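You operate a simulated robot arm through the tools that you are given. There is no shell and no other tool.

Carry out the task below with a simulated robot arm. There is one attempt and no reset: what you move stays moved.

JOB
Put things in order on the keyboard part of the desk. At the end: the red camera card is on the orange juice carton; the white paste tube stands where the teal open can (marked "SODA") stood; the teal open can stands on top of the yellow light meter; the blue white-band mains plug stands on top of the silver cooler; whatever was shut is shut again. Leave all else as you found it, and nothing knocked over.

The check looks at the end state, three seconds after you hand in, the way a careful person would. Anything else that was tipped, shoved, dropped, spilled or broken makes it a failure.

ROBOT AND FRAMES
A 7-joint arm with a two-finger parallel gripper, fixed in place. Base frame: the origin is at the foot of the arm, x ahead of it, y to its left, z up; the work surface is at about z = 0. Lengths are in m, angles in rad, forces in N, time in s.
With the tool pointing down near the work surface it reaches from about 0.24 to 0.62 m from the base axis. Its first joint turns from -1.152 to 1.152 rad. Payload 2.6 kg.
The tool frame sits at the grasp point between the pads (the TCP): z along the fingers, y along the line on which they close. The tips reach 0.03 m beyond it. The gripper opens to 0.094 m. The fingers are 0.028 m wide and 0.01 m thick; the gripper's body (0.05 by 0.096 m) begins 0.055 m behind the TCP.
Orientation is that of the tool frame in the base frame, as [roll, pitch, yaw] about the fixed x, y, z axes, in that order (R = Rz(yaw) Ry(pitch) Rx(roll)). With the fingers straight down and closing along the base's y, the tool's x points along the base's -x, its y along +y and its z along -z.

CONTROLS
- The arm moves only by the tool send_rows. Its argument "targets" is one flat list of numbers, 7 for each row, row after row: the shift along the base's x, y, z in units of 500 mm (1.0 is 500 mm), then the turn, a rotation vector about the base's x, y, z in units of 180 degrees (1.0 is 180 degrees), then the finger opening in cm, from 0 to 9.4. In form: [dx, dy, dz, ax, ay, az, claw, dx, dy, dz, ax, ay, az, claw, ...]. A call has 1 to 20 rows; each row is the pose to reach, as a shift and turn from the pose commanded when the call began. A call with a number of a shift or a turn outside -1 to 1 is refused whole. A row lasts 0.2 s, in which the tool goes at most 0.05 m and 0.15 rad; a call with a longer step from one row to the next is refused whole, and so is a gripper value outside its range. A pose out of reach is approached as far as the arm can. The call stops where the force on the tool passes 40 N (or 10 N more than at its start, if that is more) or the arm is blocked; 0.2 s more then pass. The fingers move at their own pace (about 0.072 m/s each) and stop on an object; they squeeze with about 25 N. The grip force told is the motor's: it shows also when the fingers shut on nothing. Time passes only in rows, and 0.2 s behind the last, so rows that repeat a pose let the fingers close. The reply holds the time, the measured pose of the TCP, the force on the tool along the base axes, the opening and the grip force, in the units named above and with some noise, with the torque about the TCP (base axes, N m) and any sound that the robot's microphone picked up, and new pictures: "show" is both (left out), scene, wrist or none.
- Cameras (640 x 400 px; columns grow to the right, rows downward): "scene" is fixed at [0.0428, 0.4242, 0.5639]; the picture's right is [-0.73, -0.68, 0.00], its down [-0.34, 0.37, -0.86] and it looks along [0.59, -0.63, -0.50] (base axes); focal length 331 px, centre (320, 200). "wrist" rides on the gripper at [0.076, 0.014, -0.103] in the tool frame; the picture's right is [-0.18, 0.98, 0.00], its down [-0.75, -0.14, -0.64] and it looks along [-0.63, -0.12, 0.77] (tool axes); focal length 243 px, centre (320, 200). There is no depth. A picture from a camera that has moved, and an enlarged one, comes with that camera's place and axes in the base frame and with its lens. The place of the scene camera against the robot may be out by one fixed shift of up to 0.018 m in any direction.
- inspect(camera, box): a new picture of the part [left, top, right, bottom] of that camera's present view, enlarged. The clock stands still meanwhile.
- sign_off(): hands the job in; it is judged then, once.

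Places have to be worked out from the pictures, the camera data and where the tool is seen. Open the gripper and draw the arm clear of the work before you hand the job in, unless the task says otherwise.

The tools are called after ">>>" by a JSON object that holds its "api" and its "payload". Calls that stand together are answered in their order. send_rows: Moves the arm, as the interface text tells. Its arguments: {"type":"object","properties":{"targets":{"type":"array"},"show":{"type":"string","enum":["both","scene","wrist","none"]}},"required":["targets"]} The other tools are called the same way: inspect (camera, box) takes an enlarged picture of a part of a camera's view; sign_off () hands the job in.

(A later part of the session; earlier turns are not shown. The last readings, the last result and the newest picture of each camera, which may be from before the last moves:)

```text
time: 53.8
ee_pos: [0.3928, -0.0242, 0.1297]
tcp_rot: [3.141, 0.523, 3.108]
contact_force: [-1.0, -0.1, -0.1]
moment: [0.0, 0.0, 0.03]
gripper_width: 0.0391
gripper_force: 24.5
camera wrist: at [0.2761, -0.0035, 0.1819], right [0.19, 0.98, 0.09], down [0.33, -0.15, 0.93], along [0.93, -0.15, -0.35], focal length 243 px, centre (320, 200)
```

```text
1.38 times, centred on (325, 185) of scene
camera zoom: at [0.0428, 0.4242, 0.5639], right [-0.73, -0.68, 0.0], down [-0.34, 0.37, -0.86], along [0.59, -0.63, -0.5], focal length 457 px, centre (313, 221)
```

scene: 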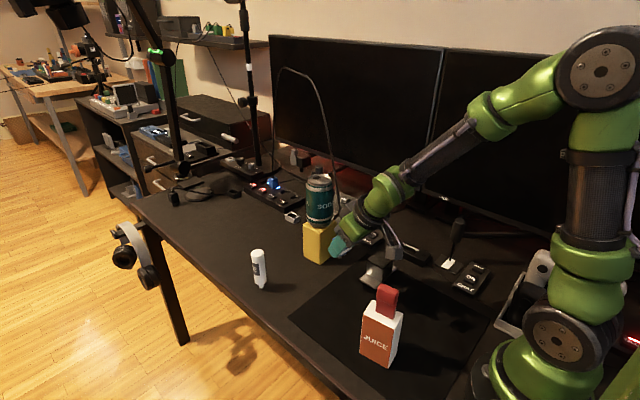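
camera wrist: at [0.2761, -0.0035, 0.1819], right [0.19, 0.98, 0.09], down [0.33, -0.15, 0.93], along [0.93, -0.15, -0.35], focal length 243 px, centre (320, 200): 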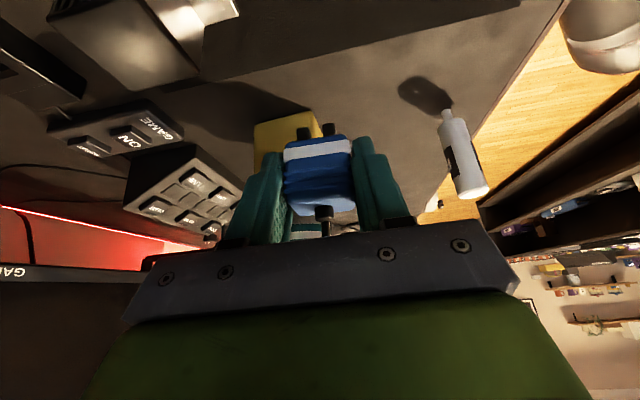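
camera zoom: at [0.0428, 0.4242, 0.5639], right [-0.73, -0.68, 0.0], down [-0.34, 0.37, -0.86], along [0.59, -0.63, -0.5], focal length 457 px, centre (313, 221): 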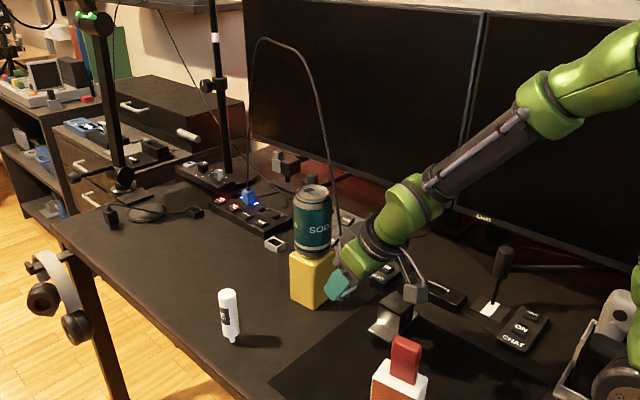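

The cable follows as a high arch, passing well above the can. I continue to above the cooler cap.

>>> {"api": "send_rows", "payload": {"targets": [-0.04, -0.05, 0, 0, 0, 0.005, 2.5, -0.07, -0.1, 0, 0, 0, 0.0106, 2.5, -0.09, -0.14, 0, 0, 0, 0.0106, 2.5, -0.101, -0.1686, 0, 0, 0, 0.0106, 2.5, -0.101, -0.1686, 0, 0, 0, 0.0106, 2.5], "show": "both"}}

>>> {"api": "inspect", "payload": {"camera": "scene", "box": [320, 190, 450, 320]}}

>>> {"api": "inspect", "payload": {"camera": "wrist", "box": [240, 60, 400, 220]}}

>>> {"api": "inspect", "payload": {"camera": "scene", "box": [230, 40, 420, 330]}}

```text
time: 55.0
ee_pos: [0.341, -0.1095, 0.1296]
tcp_rot: [3.138, 0.525, 3.139]
contact_force: [0.4, -0.2, 0.5]
moment: [-0.03, -0.01, -0.04]
gripper_width: 0.0391
gripper_force: 25.1
camera wrist: at [0.2245, -0.0918, 0.182], right [0.16, 0.98, 0.09], down [0.33, -0.14, 0.93], along [0.93, -0.12, -0.35], focal length 243 px, centre (320, 200)
```

scene: 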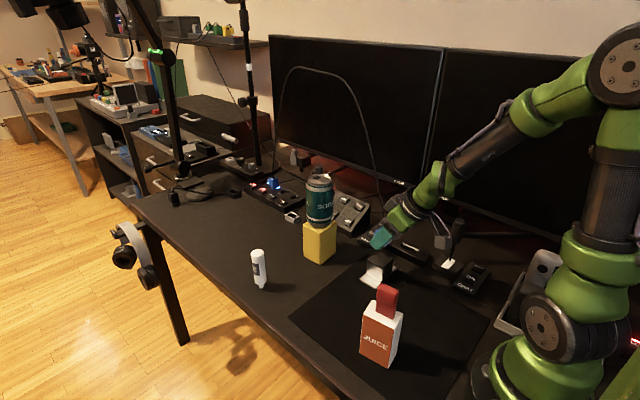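
wrist: 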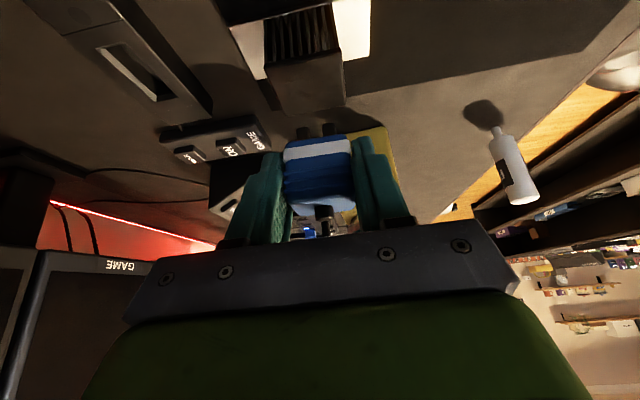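

```text
3.08 times, centred on (385, 255) of scene
camera zoom: at [0.0428, 0.4242, 0.5639], right [-0.73, -0.68, 0.0], down [-0.34, 0.37, -0.86], along [0.59, -0.63, -0.5], focal length 1019 px, centre (120, 31)
```

zoom: 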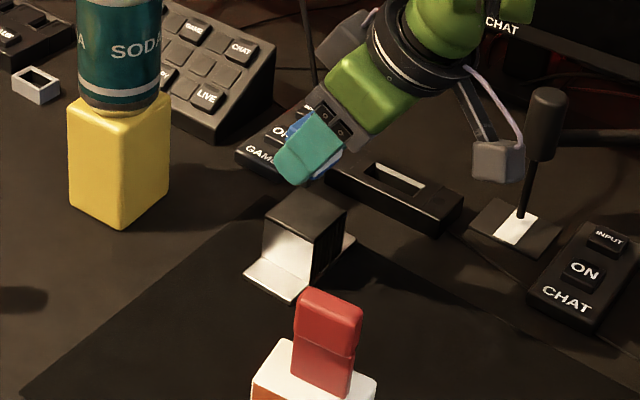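

```text
2.50 times, centred on (320, 140) of wrist
camera zoom: at [0.2245, -0.0918, 0.182], right [0.16, 0.98, 0.09], down [0.33, -0.14, 0.93], along [0.93, -0.12, -0.35], focal length 606 px, centre (320, 350)
```

zoom: 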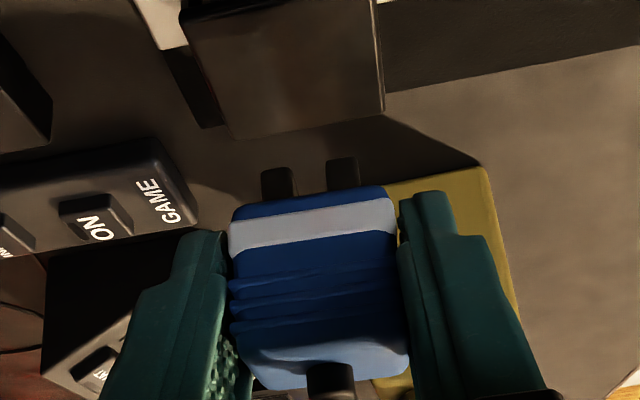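

```text
1.38 times, centred on (325, 185) of scene
camera zoom: at [0.0428, 0.4242, 0.5639], right [-0.73, -0.68, 0.0], down [-0.34, 0.37, -0.86], along [0.59, -0.63, -0.5], focal length 457 px, centre (313, 221)
```

zoom: 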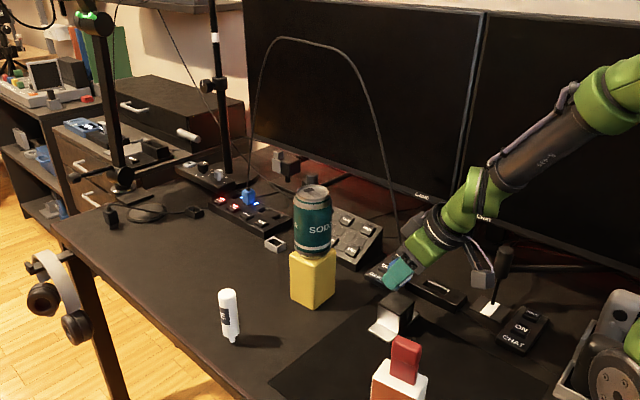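

The prongs (≈ (0.3485, -0.1055)) are within 2 mm of the cap's centre (≈ (0.349, -0.1075)) in the same camera frame. I shift 1 mm in -y and lower to ~5 mm above the expected contact.

>>> {"api": "send_rows", "payload": {"targets": [0, -0.003, -0.02, 0, 0, 0, 2.5, 0, -0.003, -0.04, 0, 0, 0, 2.5, 0, -0.003, -0.052, 0, 0, 0, 2.5, 0, -0.003, -0.052, 0, 0, 0, 2.5], "show": "both"}}

>>> {"api": "inspect", "payload": {"camera": "scene", "box": [350, 210, 420, 290]}}

>>> {"api": "inspect", "payload": {"camera": "wrist", "box": [240, 60, 400, 220]}}

```text
time: 56.0
ee_pos: [0.3414, -0.1093, 0.1044]
tcp_rot: [3.139, 0.522, 3.141]
contact_force: [-0.6, 0.6, -1.2]
moment: [0.01, -0.02, 0.0]
gripper_width: 0.0392
gripper_force: 24.9
camera wrist: at [0.2245, -0.0933, 0.156], right [0.16, 0.98, 0.09], down [0.33, -0.14, 0.93], along [0.93, -0.12, -0.35], focal length 243 px, centre (320, 200)
```

scene: 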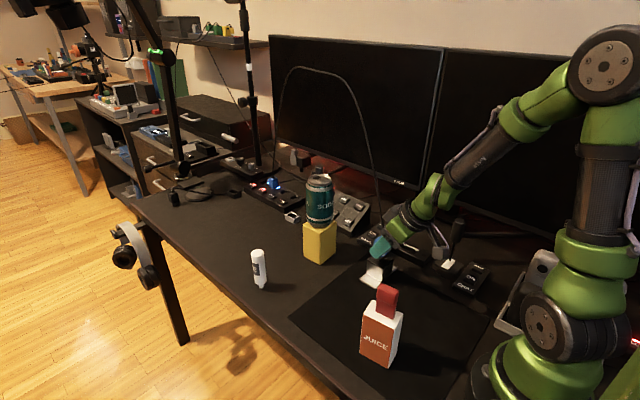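
wrist: 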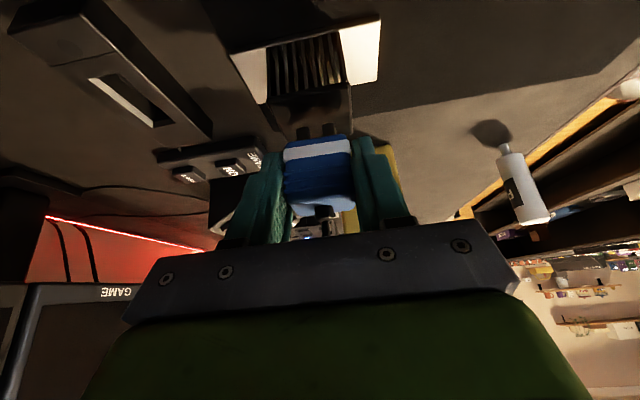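

```text
5.00 times, centred on (385, 250) of scene
camera zoom: at [0.0428, 0.4242, 0.5639], right [-0.73, -0.68, 0.0], down [-0.34, 0.37, -0.86], along [0.59, -0.63, -0.5], focal length 1655 px, centre (-5, -50)
```

zoom: 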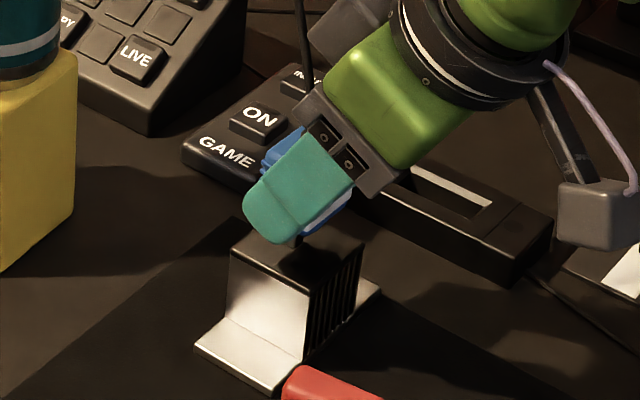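

```text
2.50 times, centred on (320, 140) of wrist
camera zoom: at [0.2245, -0.0933, 0.156], right [0.16, 0.98, 0.09], down [0.33, -0.14, 0.93], along [0.93, -0.12, -0.35], focal length 606 px, centre (320, 350)
```

zoom: 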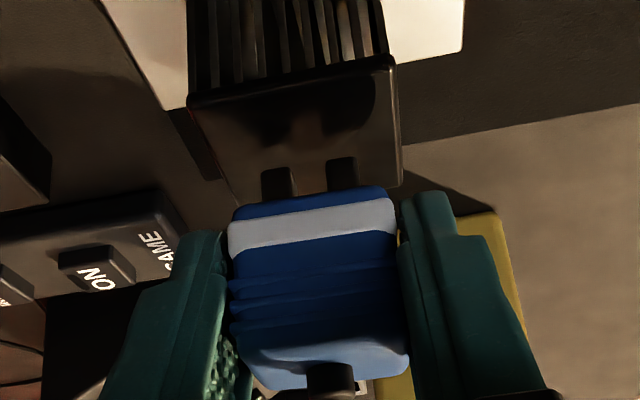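

Prongs (0.347, -0.107) and cap centre (0.348, -0.107) agree to 1 mm. I lower in 1 mm steps.

>>> {"api": "send_rows", "payload": {"targets": [0, 0, -0.003, 0, 0, 0, 2.5, 0, 0, -0.006, 0, 0, 0, 2.5, 0, 0, -0.008, 0, 0, 0, 2.5, 0, 0, -0.008, 0, 0, 0, 2.5], "show": "none"}}

>>> {"api": "inspect", "payload": {"camera": "scene", "box": [360, 230, 410, 280]}}

```text
time: 57.0
ee_pos: [0.3416, -0.11, 0.0999]
tcp_rot: [-3.141, 0.524, 3.141]
contact_force: [0.8, -0.2, 0.2]
moment: [0.02, 0.01, -0.02]
gripper_width: 0.0391
gripper_force: 24.9
```

```text
8.00 times, centred on (385, 255) of scene
camera zoom: at [0.0428, 0.4242, 0.5639], right [-0.73, -0.68, 0.0], down [-0.34, 0.37, -0.86], along [0.59, -0.63, -0.5], focal length 2649 px, centre (-200, -240)
```

zoom: 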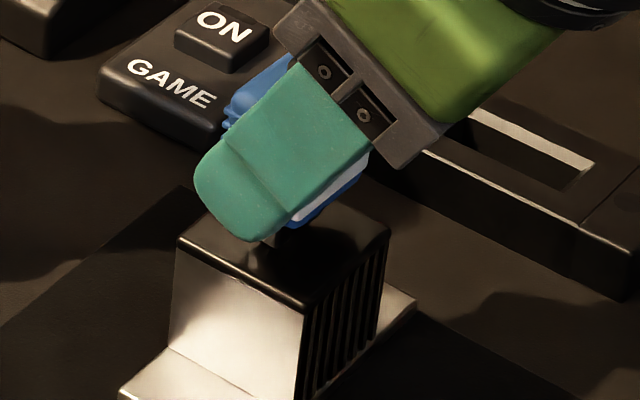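

No contact yet at z ≈ 0.100; continue down 1 mm per row.

>>> {"api": "send_rows", "payload": {"targets": [0, 0, -0.002, 0, 0, 0, 2.5, 0, 0, -0.004, 0, 0, 0, 2.5, 0, 0, -0.004, 0, 0, 0, 2.5], "show": "none"}}

>>> {"api": "inspect", "payload": {"camera": "wrist", "box": [270, 80, 370, 160]}}

```text
time: 57.8
ee_pos: [0.3416, -0.1104, 0.0982]
tcp_rot: [3.14, 0.524, -3.141]
contact_force: [-0.1, 0.1, -0.1]
moment: [0.0, 0.02, 0.01]
gripper_width: 0.0392
gripper_force: 24.9
```

```text
5.00 times, centred on (320, 120) of wrist
camera zoom: at [0.2249, -0.0934, 0.1502], right [0.16, 0.98, 0.09], down [0.33, -0.14, 0.93], along [0.93, -0.12, -0.35], focal length 1213 px, centre (320, 600)
```

zoom: 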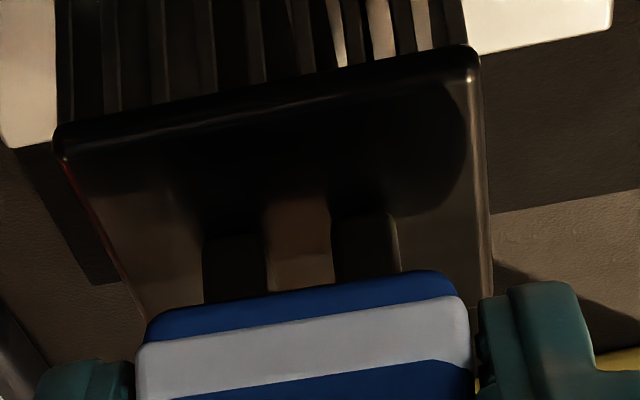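

Still free at 0.098; the prong tips are very close to the glossy cap. Continue.

>>> {"api": "send_rows", "payload": {"targets": [0, 0, -0.002, 0, 0, 0, 2.5, 0, 0, -0.004, 0, 0, 0, 2.5, 0, 0, -0.004, 0, 0, 0, 2.5], "show": "none"}}

```text
time: 58.6
ee_pos: [0.342, -0.1083, 0.0977]
tcp_rot: [3.142, 0.525, 3.141]
contact_force: [-4.5, 3.0, 15.3]
moment: [0.06, 0.11, 0.05]
gripper_width: 0.0391
gripper_force: 25.4
```

Contact with 15 N at z ≈ 0.0975. I back off about 0.9 mm and re-read.

>>> {"api": "send_rows", "payload": {"targets": [0, 0, 0.0018, 0, 0, 0, 2.5, 0, 0, 0.0018, 0, 0, 0, 2.5], "show": "none"}}

>>> {"api": "inspect", "payload": {"camera": "wrist", "box": [270, 80, 370, 160]}}

```text
time: 59.2
ee_pos: [0.3417, -0.1091, 0.0974]
tcp_rot: [3.141, 0.523, -3.14]
contact_force: [3.0, 1.3, 3.0]
moment: [0.0, -0.13, 0.01]
gripper_width: 0.0392
gripper_force: 25.4
```

```text
5.00 times, centred on (320, 120) of wrist
camera zoom: at [0.2251, -0.0937, 0.1492], right [0.16, 0.98, 0.09], down [0.33, -0.14, 0.93], along [0.93, -0.12, -0.35], focal length 1213 px, centre (320, 600)
```

zoom: 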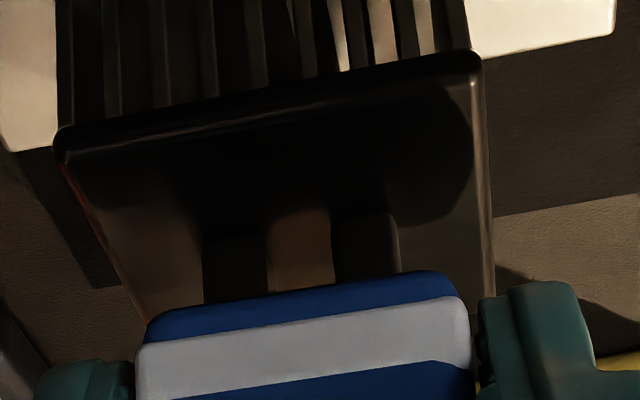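

Vertical load is 3 N but a little sideways load (3 N) remains; a further 0.3 mm up should relax it.

>>> {"api": "send_rows", "payload": {"targets": [0, 0, 0.0006, 0, 0, 0, 2.5, 0, 0, 0.0006, 0, 0, 0, 2.5], "show": "none"}}

```text
time: 59.8
ee_pos: [0.3403, -0.1107, 0.0969]
tcp_rot: [3.14, 0.521, 3.14]
contact_force: [-0.1, -0.1, -0.2]
moment: [0.04, -0.02, 0.02]
gripper_width: 0.0393
gripper_force: 24.9
```

Load is zero with the prongs at the cap's surface. I open the fingers slowly.

>>> {"api": "send_rows", "payload": {"targets": [0, 0, -0.0002, 0, 0, 0, 4, 0, 0, -0.0002, 0, 0, 0, 4.3, 0, 0, -0.0002, 0, 0, 0, 4.8, 0, 0, -0.0002, 0, 0, 0, 5.6, 0, 0, -0.0002, 0, 0, 0, 6.4, 0, 0, -0.0002, 0, 0, 0, 6.4], "show": "both"}}

>>> {"api": "inspect", "payload": {"camera": "wrist", "box": [240, 60, 400, 220]}}

>>> {"api": "inspect", "payload": {"camera": "scene", "box": [355, 225, 415, 285]}}

```text
time: 61.2
ee_pos: [0.3421, -0.1101, 0.0976]
tcp_rot: [3.14, 0.524, -3.141]
contact_force: [-0.2, 0.2, -1.0]
moment: [0.03, 0.03, 0.02]
gripper_width: 0.0638
gripper_force: 0.1
camera wrist: at [0.2248, -0.0937, 0.1494], right [0.16, 0.98, 0.09], down [0.33, -0.14, 0.93], along [0.93, -0.12, -0.35], focal length 243 px, centre (320, 200)
```

scene: 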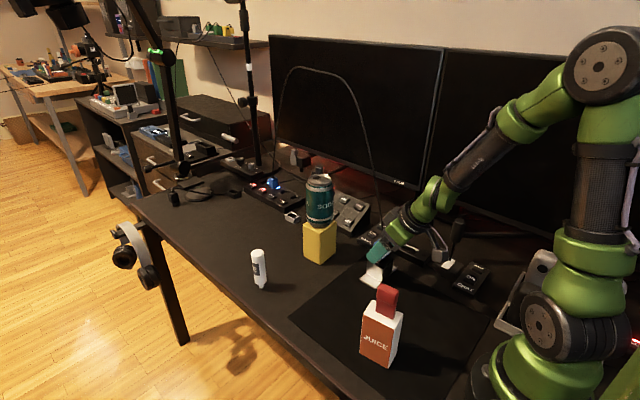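
wrist: 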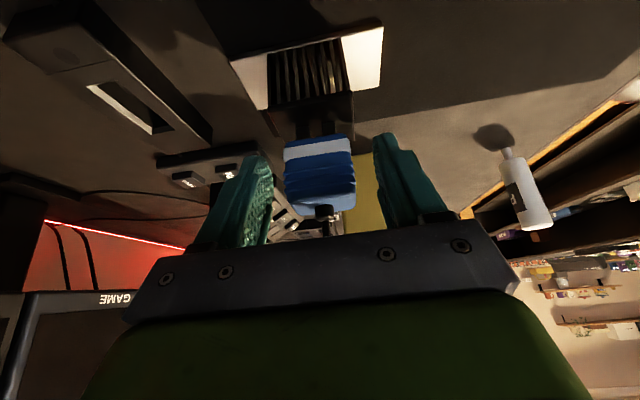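

```text
2.50 times, centred on (320, 140) of wrist
camera zoom: at [0.2248, -0.0937, 0.1494], right [0.16, 0.98, 0.09], down [0.33, -0.14, 0.93], along [0.93, -0.12, -0.35], focal length 606 px, centre (320, 350)
```

zoom: 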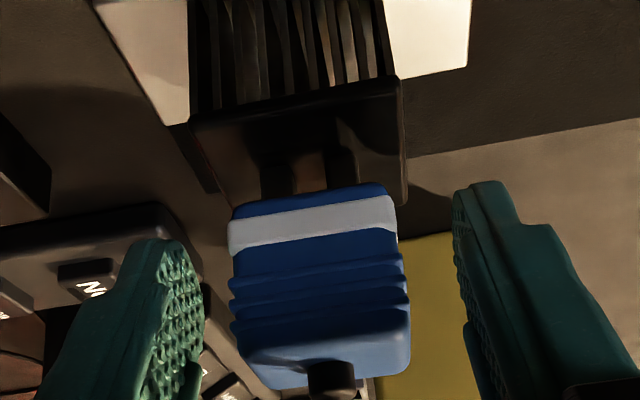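

```text
6.67 times, centred on (385, 255) of scene
camera zoom: at [0.0428, 0.4242, 0.5639], right [-0.73, -0.68, 0.0], down [-0.34, 0.37, -0.86], along [0.59, -0.63, -0.5], focal length 2207 px, centre (-113, -167)
```

zoom: 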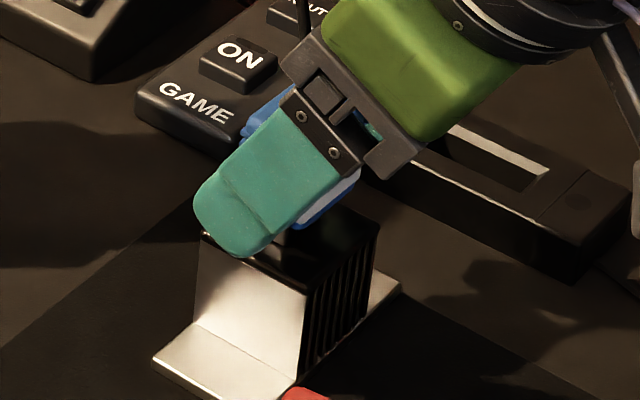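

The plug stands by itself on the cooler, cable arching freely. I retreat back and up along the finger direction, then sideways (+y) away from the cable.

>>> {"api": "send_rows", "payload": {"targets": [-0.01, 0, 0.0175, 0, 0, 0, 6.4, -0.03, 0, 0.052, 0, 0, 0, 6.4, -0.055, 0, 0.1, 0, 0, 0, 6.4, -0.065, 0, 0.14, 0, 0, 0, 6.4, -0.065, 0.07, 0.16, 0, 0, 0, 6.4, -0.065, 0.14, 0.18, 0, 0, 0, 6.4, -0.065, 0.21, 0.2, 0, 0, 0, 6.4, -0.065, 0.21, 0.2, 0, 0, 0, 6.4], "show": "both"}}

>>> {"api": "inspect", "payload": {"camera": "scene", "box": [240, 50, 450, 330]}}

>>> {"api": "inspect", "payload": {"camera": "scene", "box": [350, 210, 420, 290]}}

```text
time: 63.0
ee_pos: [0.3101, -0.006, 0.1981]
tcp_rot: [3.141, 0.522, -3.14]
contact_force: [0.1, 0.4, -1.1]
moment: [-0.01, -0.02, 0.04]
gripper_width: 0.0643
gripper_force: 0.1
camera wrist: at [0.1924, 0.0112, 0.2492], right [0.16, 0.98, 0.09], down [0.33, -0.14, 0.93], along [0.93, -0.12, -0.35], focal length 243 px, centre (320, 200)
```

scene: 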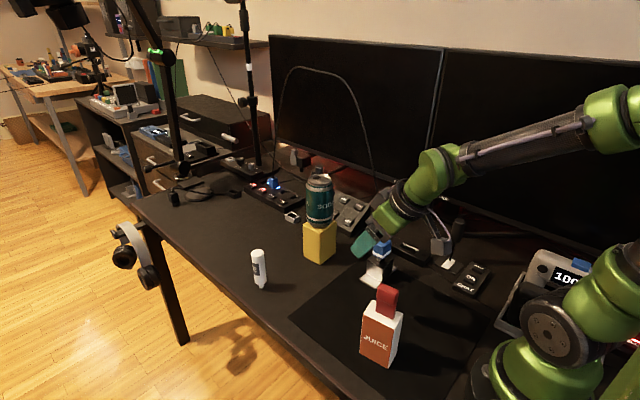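
wrist: 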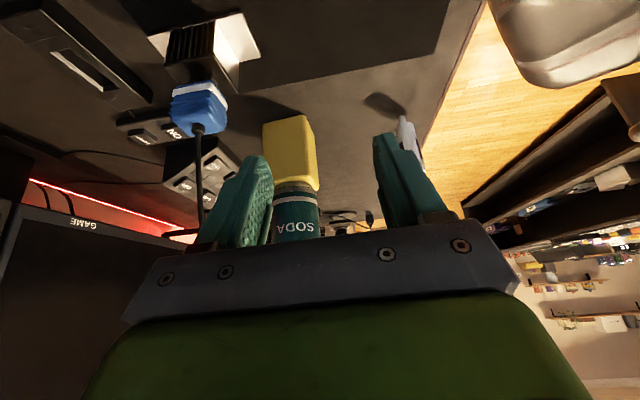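

```text
1.43 times, centred on (345, 190) of scene
camera zoom: at [0.0427, 0.4242, 0.5639], right [-0.73, -0.68, 0.0], down [-0.34, 0.37, -0.86], along [0.59, -0.63, -0.5], focal length 473 px, centre (284, 214)
```

zoom: 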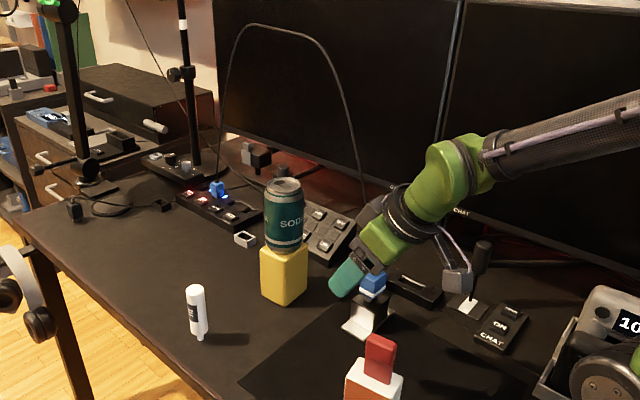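

```text
5.00 times, centred on (385, 250) of scene
camera zoom: at [0.0427, 0.4242, 0.5639], right [-0.73, -0.68, 0.0], down [-0.34, 0.37, -0.86], along [0.59, -0.63, -0.5], focal length 1655 px, centre (-5, -50)
```

zoom: 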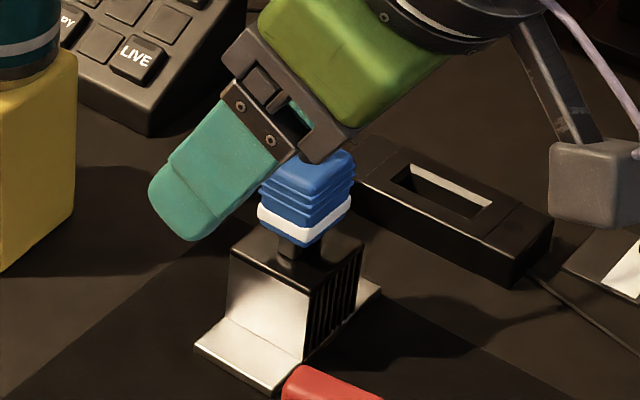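

The plug stands on the cooler, card on the carton and can on the meter all fine. Now the tube: I untilt the gripper here, raise, and travel to hover over the tube at about (0.529, 0.111).

>>> {"api": "send_rows", "payload": {"targets": [0, 0, 0.03, 0, 0.0333, 0, 6.4, 0, 0, 0.06, 0, 0.0667, 0, 6.4, 0, 0, 0.09, 0, 0.1, 0, 6.4, 0, 0, 0.1, 0, 0.1333, 0, 6.4, 0, 0, 0.1, 0, 0.16667, 0, 6.4, 0.08, 0.042, 0.1, 0, 0.16667, 0, 6.4, 0.16, 0.084, 0.1, 0, 0.16667, 0, 6.4, 0.24, 0.126, 0.1, 0, 0.16667, 0, 6.4, 0.32, 0.168, 0.1, 0, 0.16667, 0, 6.4, 0.4, 0.21, 0.1, 0, 0.16667, 0, 6.4, 0.44, 0.2316, 0.1, 0, 0.16667, 0, 6.4, 0.44, 0.2316, 0.1, 0, 0.16667, 0, 6.4], "show": "both"}}

>>> {"api": "inspect", "payload": {"camera": "wrist", "box": [270, 60, 370, 170]}}

>>> {"api": "inspect", "payload": {"camera": "scene", "box": [350, 210, 420, 290]}}

```text
time: 65.6
ee_pos: [0.5278, 0.1101, 0.2455]
tcp_rot: [-3.14, 0.001, 3.141]
contact_force: [0.9, -0.2, -0.2]
moment: [-0.02, 0.02, -0.01]
gripper_width: 0.0638
gripper_force: 0.0
camera wrist: at [0.4526, 0.1272, 0.3506], right [0.18, 0.98, 0.0], down [0.75, -0.14, 0.64], along [0.63, -0.12, -0.77], focal length 243 px, centre (320, 200)
```

scene: 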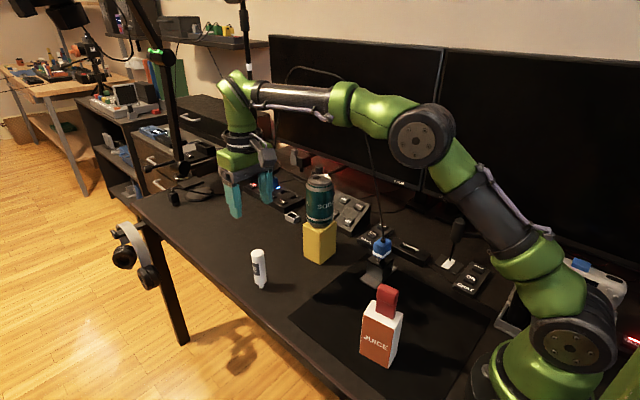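
wrist: 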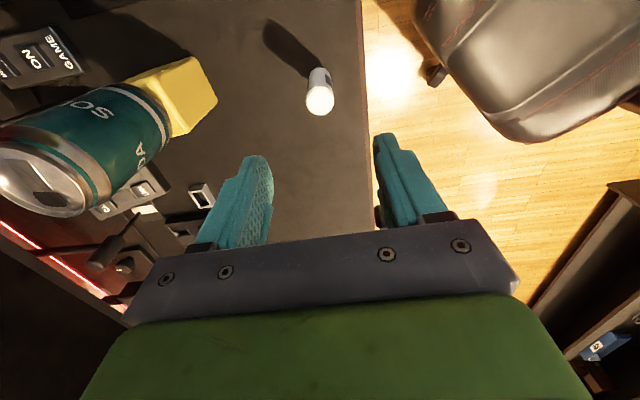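

```text
3.64 times, centred on (320, 115) of wrist
camera zoom: at [0.4526, 0.1272, 0.3506], right [0.18, 0.98, 0.0], down [0.75, -0.14, 0.64], along [0.63, -0.12, -0.77], focal length 882 px, centre (320, 509)
```

zoom: 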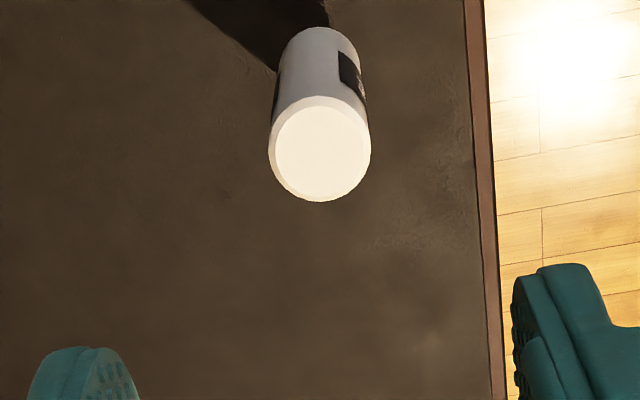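

```text
5.00 times, centred on (385, 250) of scene
camera zoom: at [0.0428, 0.4242, 0.5639], right [-0.73, -0.68, 0.0], down [-0.34, 0.37, -0.86], along [0.59, -0.63, -0.5], focal length 1655 px, centre (-5, -50)
```

zoom: 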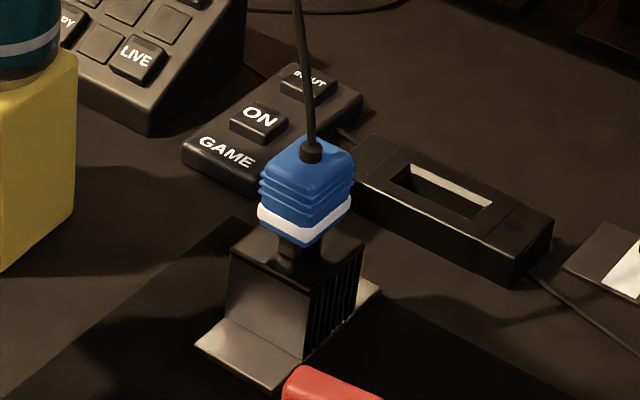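

The plug looks perfect on the cooler. The tube's top measures within 1 mm of the TCP axis. I lower to z ≈ 0.15 (tips above the tube) for a last check of centring.

>>> {"api": "send_rows", "payload": {"targets": [0, 0, -0.07, 0, 0, 0, 6.4, 0, 0, -0.14, 0, 0, 0, 6.4, 0, 0, -0.194, 0, 0, 0, 6.4, 0, 0, -0.194, 0, 0, 0, 6.4], "show": "wrist"}}

>>> {"api": "inspect", "payload": {"camera": "wrist", "box": [240, 80, 400, 220]}}

```text
time: 66.6
ee_pos: [0.5287, 0.1108, 0.1491]
tcp_rot: [-3.141, 0.0, -3.142]
contact_force: [-0.2, 0.6, 0.0]
moment: [0.01, 0.02, -0.02]
gripper_width: 0.0639
gripper_force: 0.1
camera wrist: at [0.4531, 0.1269, 0.2535], right [0.18, 0.98, 0.0], down [0.75, -0.14, 0.64], along [0.63, -0.12, -0.77], focal length 243 px, centre (320, 200)
```

wrist: 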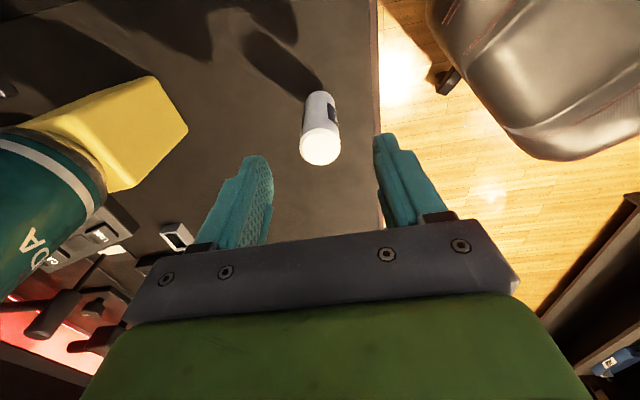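

```text
2.86 times, centred on (320, 150) of wrist
camera zoom: at [0.4531, 0.1269, 0.2535], right [0.18, 0.98, 0.0], down [0.75, -0.14, 0.64], along [0.63, -0.12, -0.77], focal length 693 px, centre (320, 343)
```

zoom: 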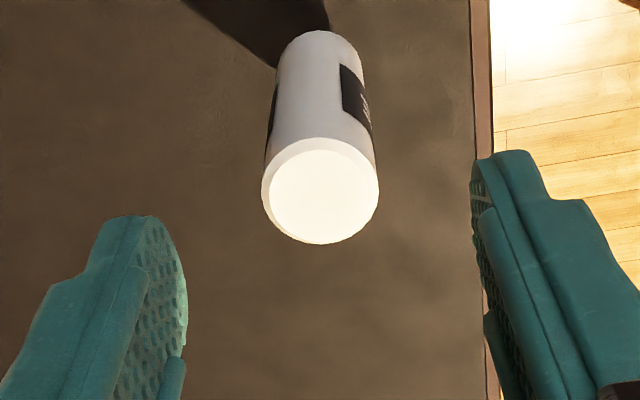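

Centred to within 1 mm both ways. I lower to TCP z ≈ 0.065 and check before closing.

>>> {"api": "send_rows", "payload": {"targets": [0, 0, -0.05, 0, 0, 0, 6.4, 0, 0, -0.1, 0, 0, 0, 6.4, 0, 0, -0.15, 0, 0, 0, 6.4, 0, 0, -0.17, 0, 0, 0, 6.4, 0, 0, -0.17, 0, 0, 0, 6.4], "show": "both"}}

>>> {"api": "inspect", "payload": {"camera": "wrist", "box": [240, 80, 400, 240]}}

>>> {"api": "inspect", "payload": {"camera": "scene", "box": [210, 190, 310, 310]}}

```text
time: 67.8
ee_pos: [0.5282, 0.111, 0.0655]
tcp_rot: [3.139, 0.0, 3.141]
contact_force: [0.2, 0.3, -0.3]
moment: [0.0, 0.01, 0.01]
gripper_width: 0.064
gripper_force: 0.0
camera wrist: at [0.4536, 0.1271, 0.1693], right [0.18, 0.98, 0.0], down [0.75, -0.14, 0.64], along [0.63, -0.12, -0.77], focal length 243 px, centre (320, 200)
```

scene: 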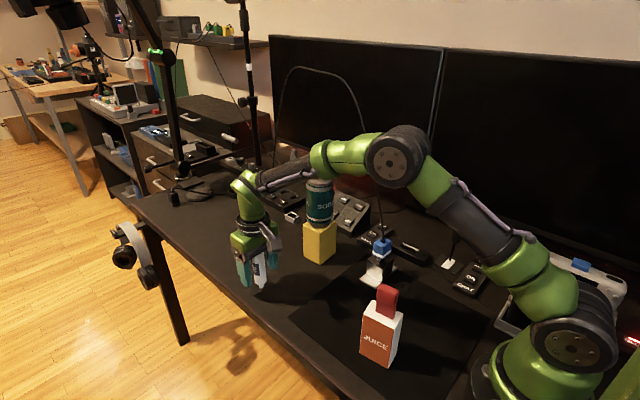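
wrist: 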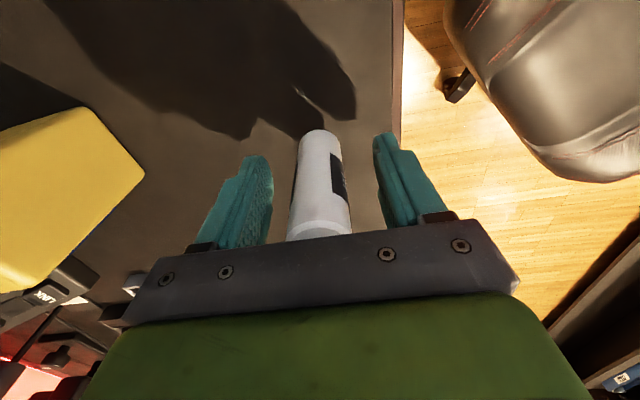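

```text
2.50 times, centred on (320, 160) of wrist
camera zoom: at [0.4536, 0.1271, 0.1693], right [0.18, 0.98, 0.0], down [0.75, -0.14, 0.64], along [0.63, -0.12, -0.77], focal length 606 px, centre (320, 300)
```

zoom: 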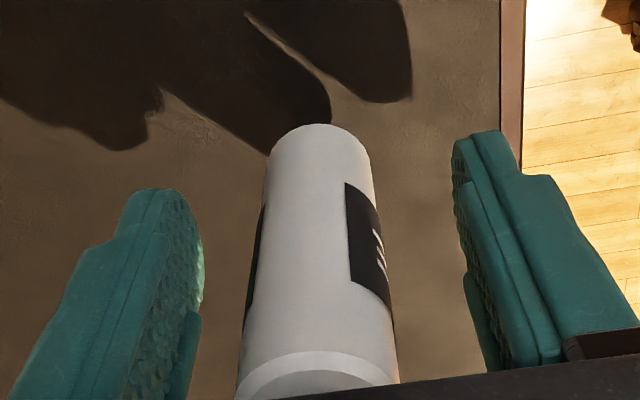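

```text
3.33 times, centred on (260, 250) of scene
camera zoom: at [0.0428, 0.4242, 0.5639], right [-0.73, -0.68, 0.0], down [-0.34, 0.37, -0.86], along [0.59, -0.63, -0.5], focal length 1104 px, centre (520, 33)
```

zoom: 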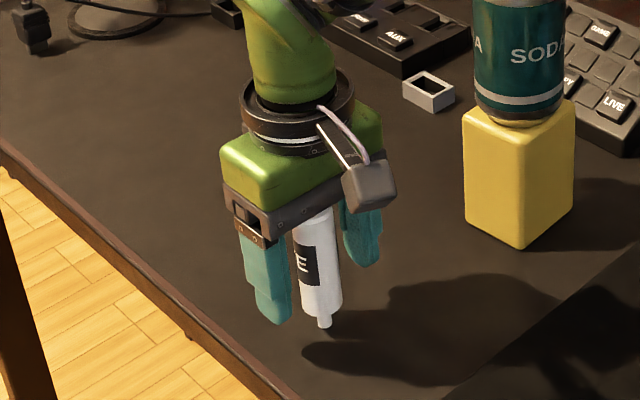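

The tube stands midway between the pads. I close slowly in small decrements so that neither pad nudges it hard.

>>> {"api": "send_rows", "payload": {"targets": [0, 0, 0, 0, 0, 0, 5.2, 0, 0, 0, 0, 0, 0, 4.2, 0, 0, 0, 0, 0, 0, 3.6, 0, 0, 0, 0, 0, 0, 3.2, 0, 0, 0, 0, 0, 0, 3, 0, 0, 0, 0, 0, 0, 2.8, 0, 0, 0, 0, 0, 0, 2.6, 0, 0, 0, 0, 0, 0, 2, 0, 0, 0, 0, 0, 0, 2], "show": "both"}}

>>> {"api": "inspect", "payload": {"camera": "wrist", "box": [240, 80, 400, 240]}}

>>> {"api": "inspect", "payload": {"camera": "scene", "box": [230, 220, 290, 300]}}

```text
time: 69.8
ee_pos: [0.5291, 0.1108, 0.065]
tcp_rot: [-3.14, 0.0, 3.14]
contact_force: [-0.9, -0.4, 0.3]
moment: [-0.03, -0.02, -0.01]
gripper_width: 0.0269
gripper_force: 25.0
camera wrist: at [0.4536, 0.1271, 0.1696], right [0.18, 0.98, 0.0], down [0.75, -0.14, 0.64], along [0.63, -0.12, -0.77], focal length 243 px, centre (320, 200)
```

scene: 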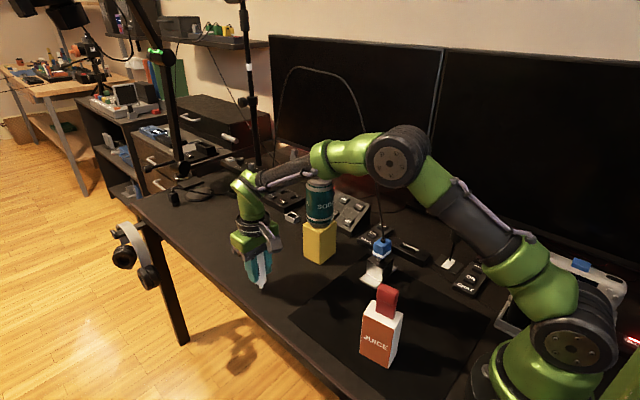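
wrist: 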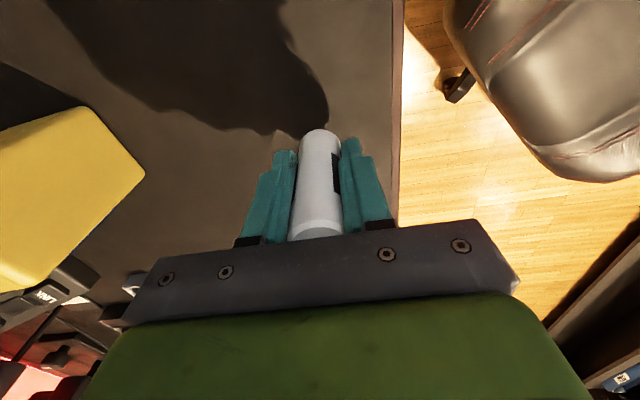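

```text
2.50 times, centred on (320, 160) of wrist
camera zoom: at [0.4536, 0.1271, 0.1696], right [0.18, 0.98, 0.0], down [0.75, -0.14, 0.64], along [0.63, -0.12, -0.77], focal length 606 px, centre (320, 300)
```

zoom: 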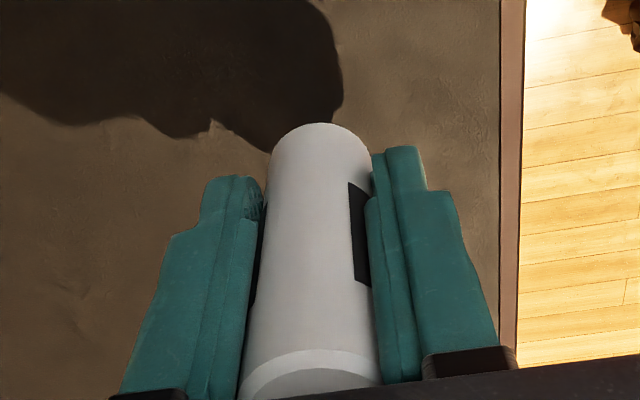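

```text
5.00 times, centred on (260, 260) of scene
camera zoom: at [0.0428, 0.4242, 0.5639], right [-0.73, -0.68, 0.0], down [-0.34, 0.37, -0.86], along [0.59, -0.63, -0.5], focal length 1655 px, centre (620, -100)
```

zoom: 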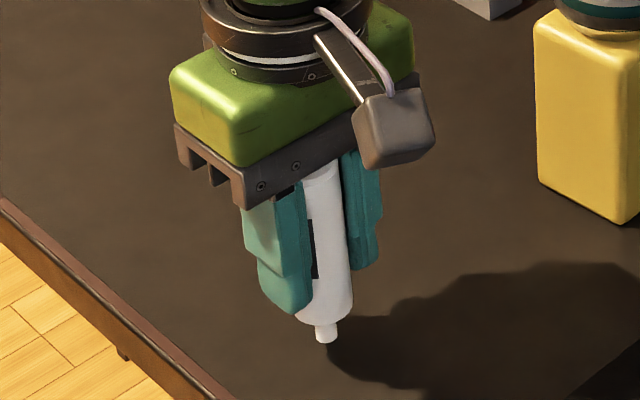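

Gripped at 27 mm and vertical. I lift it, then carry it to the can's old spot (0.3505, 0.0904 in tool coordinates), yawing +50° on the way so the wrist camera stays clear of the card on the carton.

>>> {"api": "send_rows", "payload": {"targets": [0, 0, 0.01, 0, 0, 0, 2, 0, 0, 0.05, 0, 0, 0, 2, 0, 0, 0.11, 0, 0, 0, 2, 0, 0, 0.18, 0, 0, 0, 2, 0, 0, 0.25, 0, 0, 0, 2, -0.03, 0, 0.26, 0, 0, 0.03, 2, -0.08, -0.005, 0.26, 0, 0, 0.07, 2, -0.14, -0.012, 0.26, 0, 0, 0.11, 2, -0.2, -0.02, 0.26, 0, 0, 0.15, 2, -0.26, -0.028, 0.26, 0, 0, 0.19, 2, -0.31, -0.034, 0.26, 0, 0, 0.23, 2, -0.345, -0.039, 0.26, 0, 0, 0.265, 2, -0.3568, -0.0406, 0.26, 0, 0, 0.2773, 2, -0.3568, -0.0406, 0.26, 0, 0, 0.2773, 2], "show": "both"}}

>>> {"api": "inspect", "payload": {"camera": "scene", "box": [260, 150, 420, 370]}}

>>> {"api": "inspect", "payload": {"camera": "wrist", "box": [240, 60, 400, 240]}}

```text
time: 72.8
ee_pos: [0.3498, 0.0899, 0.1947]
tcp_rot: [3.139, 0.0, -2.27]
contact_force: [0.1, 0.1, -0.1]
moment: [0.02, 0.04, 0.0]
gripper_width: 0.0263
gripper_force: 25.1
camera wrist: at [0.291, 0.0431, 0.2995], right [-0.63, 0.77, 0.0], down [0.59, 0.49, 0.64], along [0.5, 0.41, -0.77], focal length 243 px, centre (320, 200)
```

scene: 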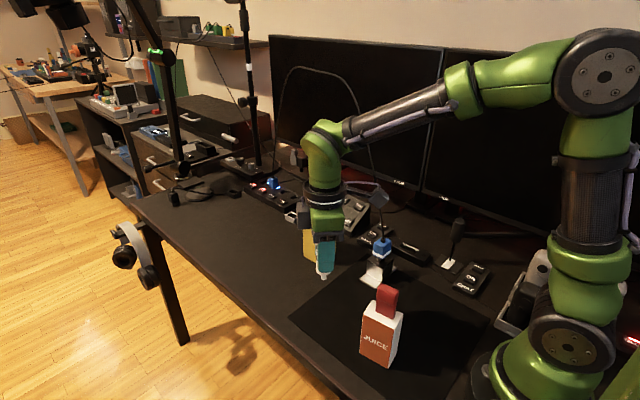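
wrist: 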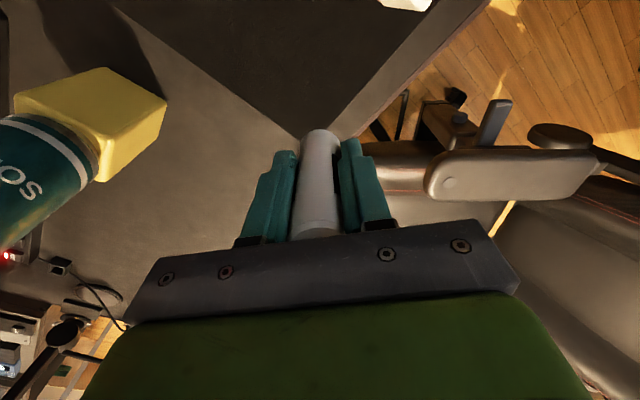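

```text
1.82 times, centred on (340, 260) of scene
camera zoom: at [0.0428, 0.4242, 0.5639], right [-0.73, -0.68, 0.0], down [-0.34, 0.37, -0.86], along [0.59, -0.63, -0.5], focal length 602 px, centre (284, 91)
```

zoom: 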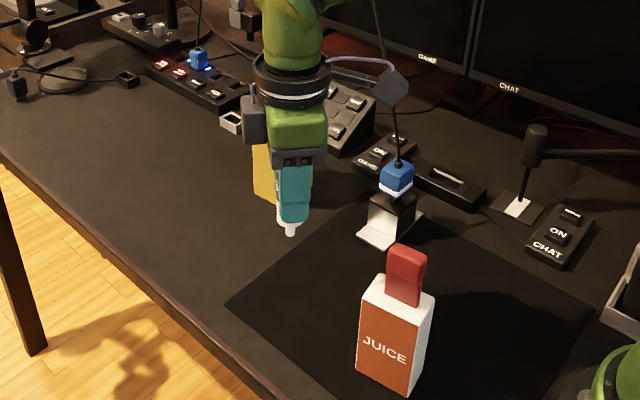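

```text
2.22 times, centred on (320, 150) of wrist
camera zoom: at [0.291, 0.0431, 0.2995], right [-0.63, 0.77, 0.0], down [0.59, 0.49, 0.64], along [0.5, 0.41, -0.77], focal length 539 px, centre (320, 311)
```

zoom: 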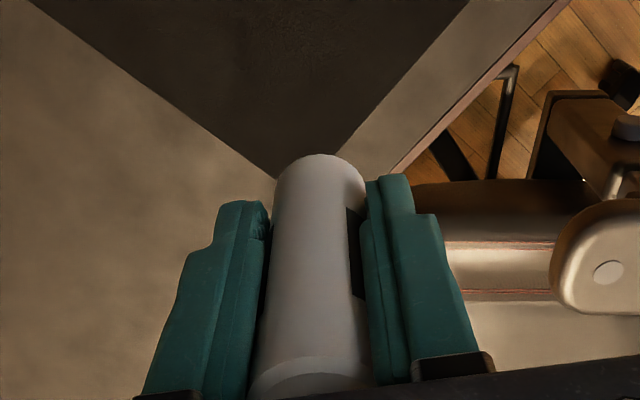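

The tube hangs vertically over the can's old spot, on the mat. I lower to about 1 cm above the surface and check.

>>> {"api": "send_rows", "payload": {"targets": [0, 0, -0.05, 0, 0, 0, 2, 0, 0, -0.1, 0, 0, 0, 2, 0, 0, -0.15, 0, 0, 0, 2, 0, 0, -0.2, 0, 0, 0, 2, 0, 0, -0.24, 0, 0, 0, 2, 0, 0, -0.24, 0, 0, 0, 2], "show": "both"}}

>>> {"api": "inspect", "payload": {"camera": "scene", "box": [280, 240, 380, 350]}}

>>> {"api": "inspect", "payload": {"camera": "wrist", "box": [240, 60, 400, 240]}}

```text
time: 74.2
ee_pos: [0.3503, 0.0914, 0.0746]
tcp_rot: [3.141, 0.0, -2.272]
contact_force: [-0.5, 1.1, -0.1]
moment: [-0.03, 0.02, -0.02]
gripper_width: 0.0262
gripper_force: 24.8
camera wrist: at [0.2911, 0.0441, 0.1789], right [-0.63, 0.77, 0.0], down [0.59, 0.48, 0.64], along [0.5, 0.41, -0.77], focal length 243 px, centre (320, 200)
```

scene: 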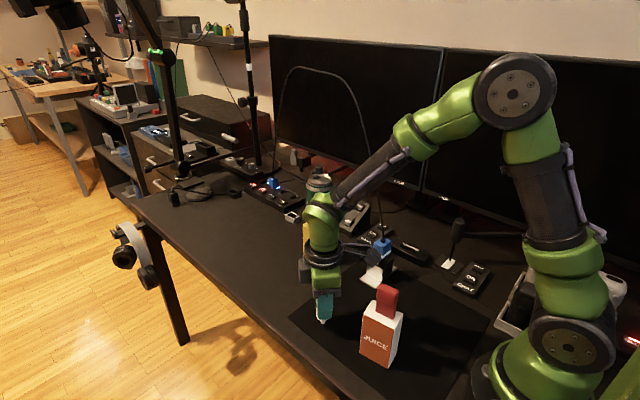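
wrist: 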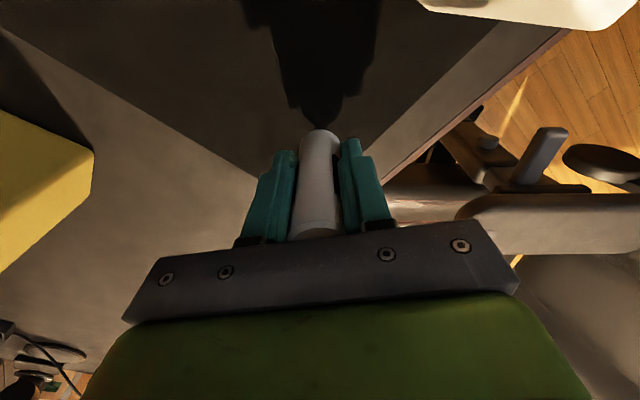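

```text
3.64 times, centred on (330, 295) of scene
camera zoom: at [0.0428, 0.4242, 0.5639], right [-0.73, -0.68, 0.0], down [-0.34, 0.37, -0.86], along [0.59, -0.63, -0.5], focal length 1204 px, centre (284, -146)
```

zoom: 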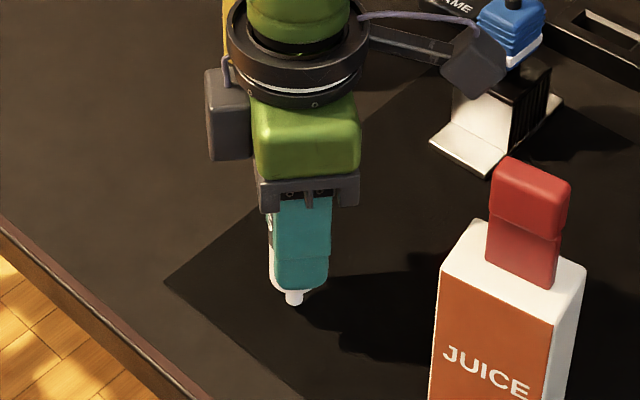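

```text
2.22 times, centred on (320, 150) of wrist
camera zoom: at [0.2911, 0.0441, 0.1789], right [-0.63, 0.77, 0.0], down [0.59, 0.48, 0.64], along [0.5, 0.41, -0.77], focal length 539 px, centre (320, 311)
```

zoom: 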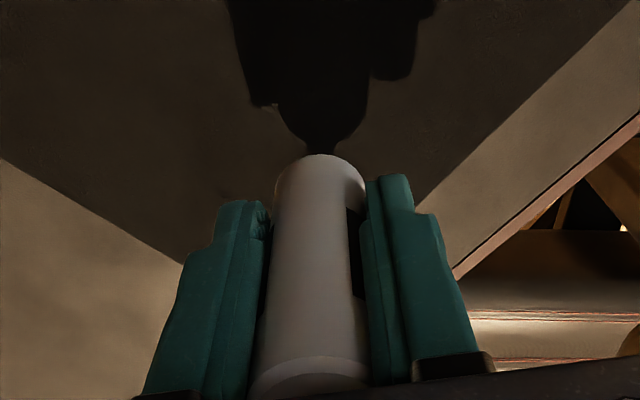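

Foot position matches the can's old base centre to about 2 mm. I now lower in small steps to touch down.

>>> {"api": "send_rows", "payload": {"targets": [0, 0, -0.006, 0, 0, 0, 2, 0, 0, -0.01, 0, 0, 0, 2, 0, 0, -0.013, 0, 0, 0, 2, 0, 0, -0.013, 0, 0, 0, 2], "show": "none"}}

```text
time: 75.2
ee_pos: [0.3494, 0.0913, 0.0691]
tcp_rot: [3.14, 0.001, -2.269]
contact_force: [-3.8, -0.2, 16.2]
moment: [-0.04, 0.28, 0.04]
gripper_width: 0.0261
gripper_force: 25.0
```

Touchdown a little early (mat thickness): 16 N at z ≈ 0.069. I back off 0.8 mm and re-read.

>>> {"api": "send_rows", "payload": {"targets": [0, 0, 0.0016, 0, 0, 0, 2, 0, 0, 0.0016, 0, 0, 0, 2], "show": "none"}}

>>> {"api": "inspect", "payload": {"camera": "scene", "box": [300, 270, 350, 340]}}

>>> {"api": "inspect", "payload": {"camera": "wrist", "box": [260, 100, 380, 240]}}

```text
time: 75.8
ee_pos: [0.3501, 0.0904, 0.0703]
tcp_rot: [-3.14, 0.0, -2.272]
contact_force: [0.9, 1.6, 4.9]
moment: [0.13, -0.16, 0.04]
gripper_width: 0.0263
gripper_force: 24.9
```

```text
5.71 times, centred on (325, 305) of scene
camera zoom: at [0.0427, 0.4242, 0.5639], right [-0.73, -0.68, 0.0], down [-0.34, 0.37, -0.86], along [0.59, -0.63, -0.5], focal length 1892 px, centre (291, -400)
```

zoom: 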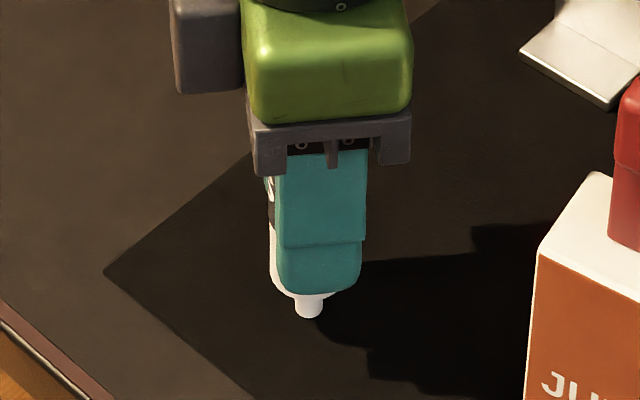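

```text
2.86 times, centred on (320, 170) of wrist
camera zoom: at [0.2913, 0.0436, 0.1733], right [-0.63, 0.77, 0.0], down [0.59, 0.49, 0.64], along [0.5, 0.41, -0.77], focal length 693 px, centre (320, 286)
```

zoom: 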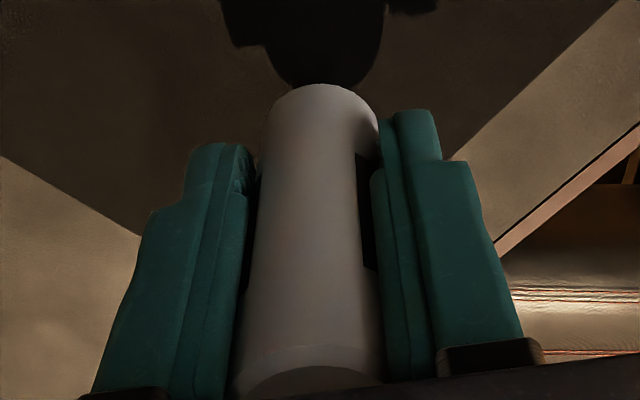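

The tube's attitude in the grip is unchanged from when it stood on the desk, and its foot is within ~2 mm of the can's old centre. I raise 0.3 mm more to shed the remaining 5 N.

>>> {"api": "send_rows", "payload": {"targets": [0, 0, 0.0006, 0, 0, 0, 2, 0, 0, 0.0006, 0, 0, 0, 2], "show": "none"}}

```text
time: 76.4
ee_pos: [0.3498, 0.0904, 0.0705]
tcp_rot: [3.141, -0.001, -2.272]
contact_force: [-0.3, -0.6, 0.8]
moment: [0.01, -0.02, -0.02]
gripper_width: 0.0263
gripper_force: 24.9
```

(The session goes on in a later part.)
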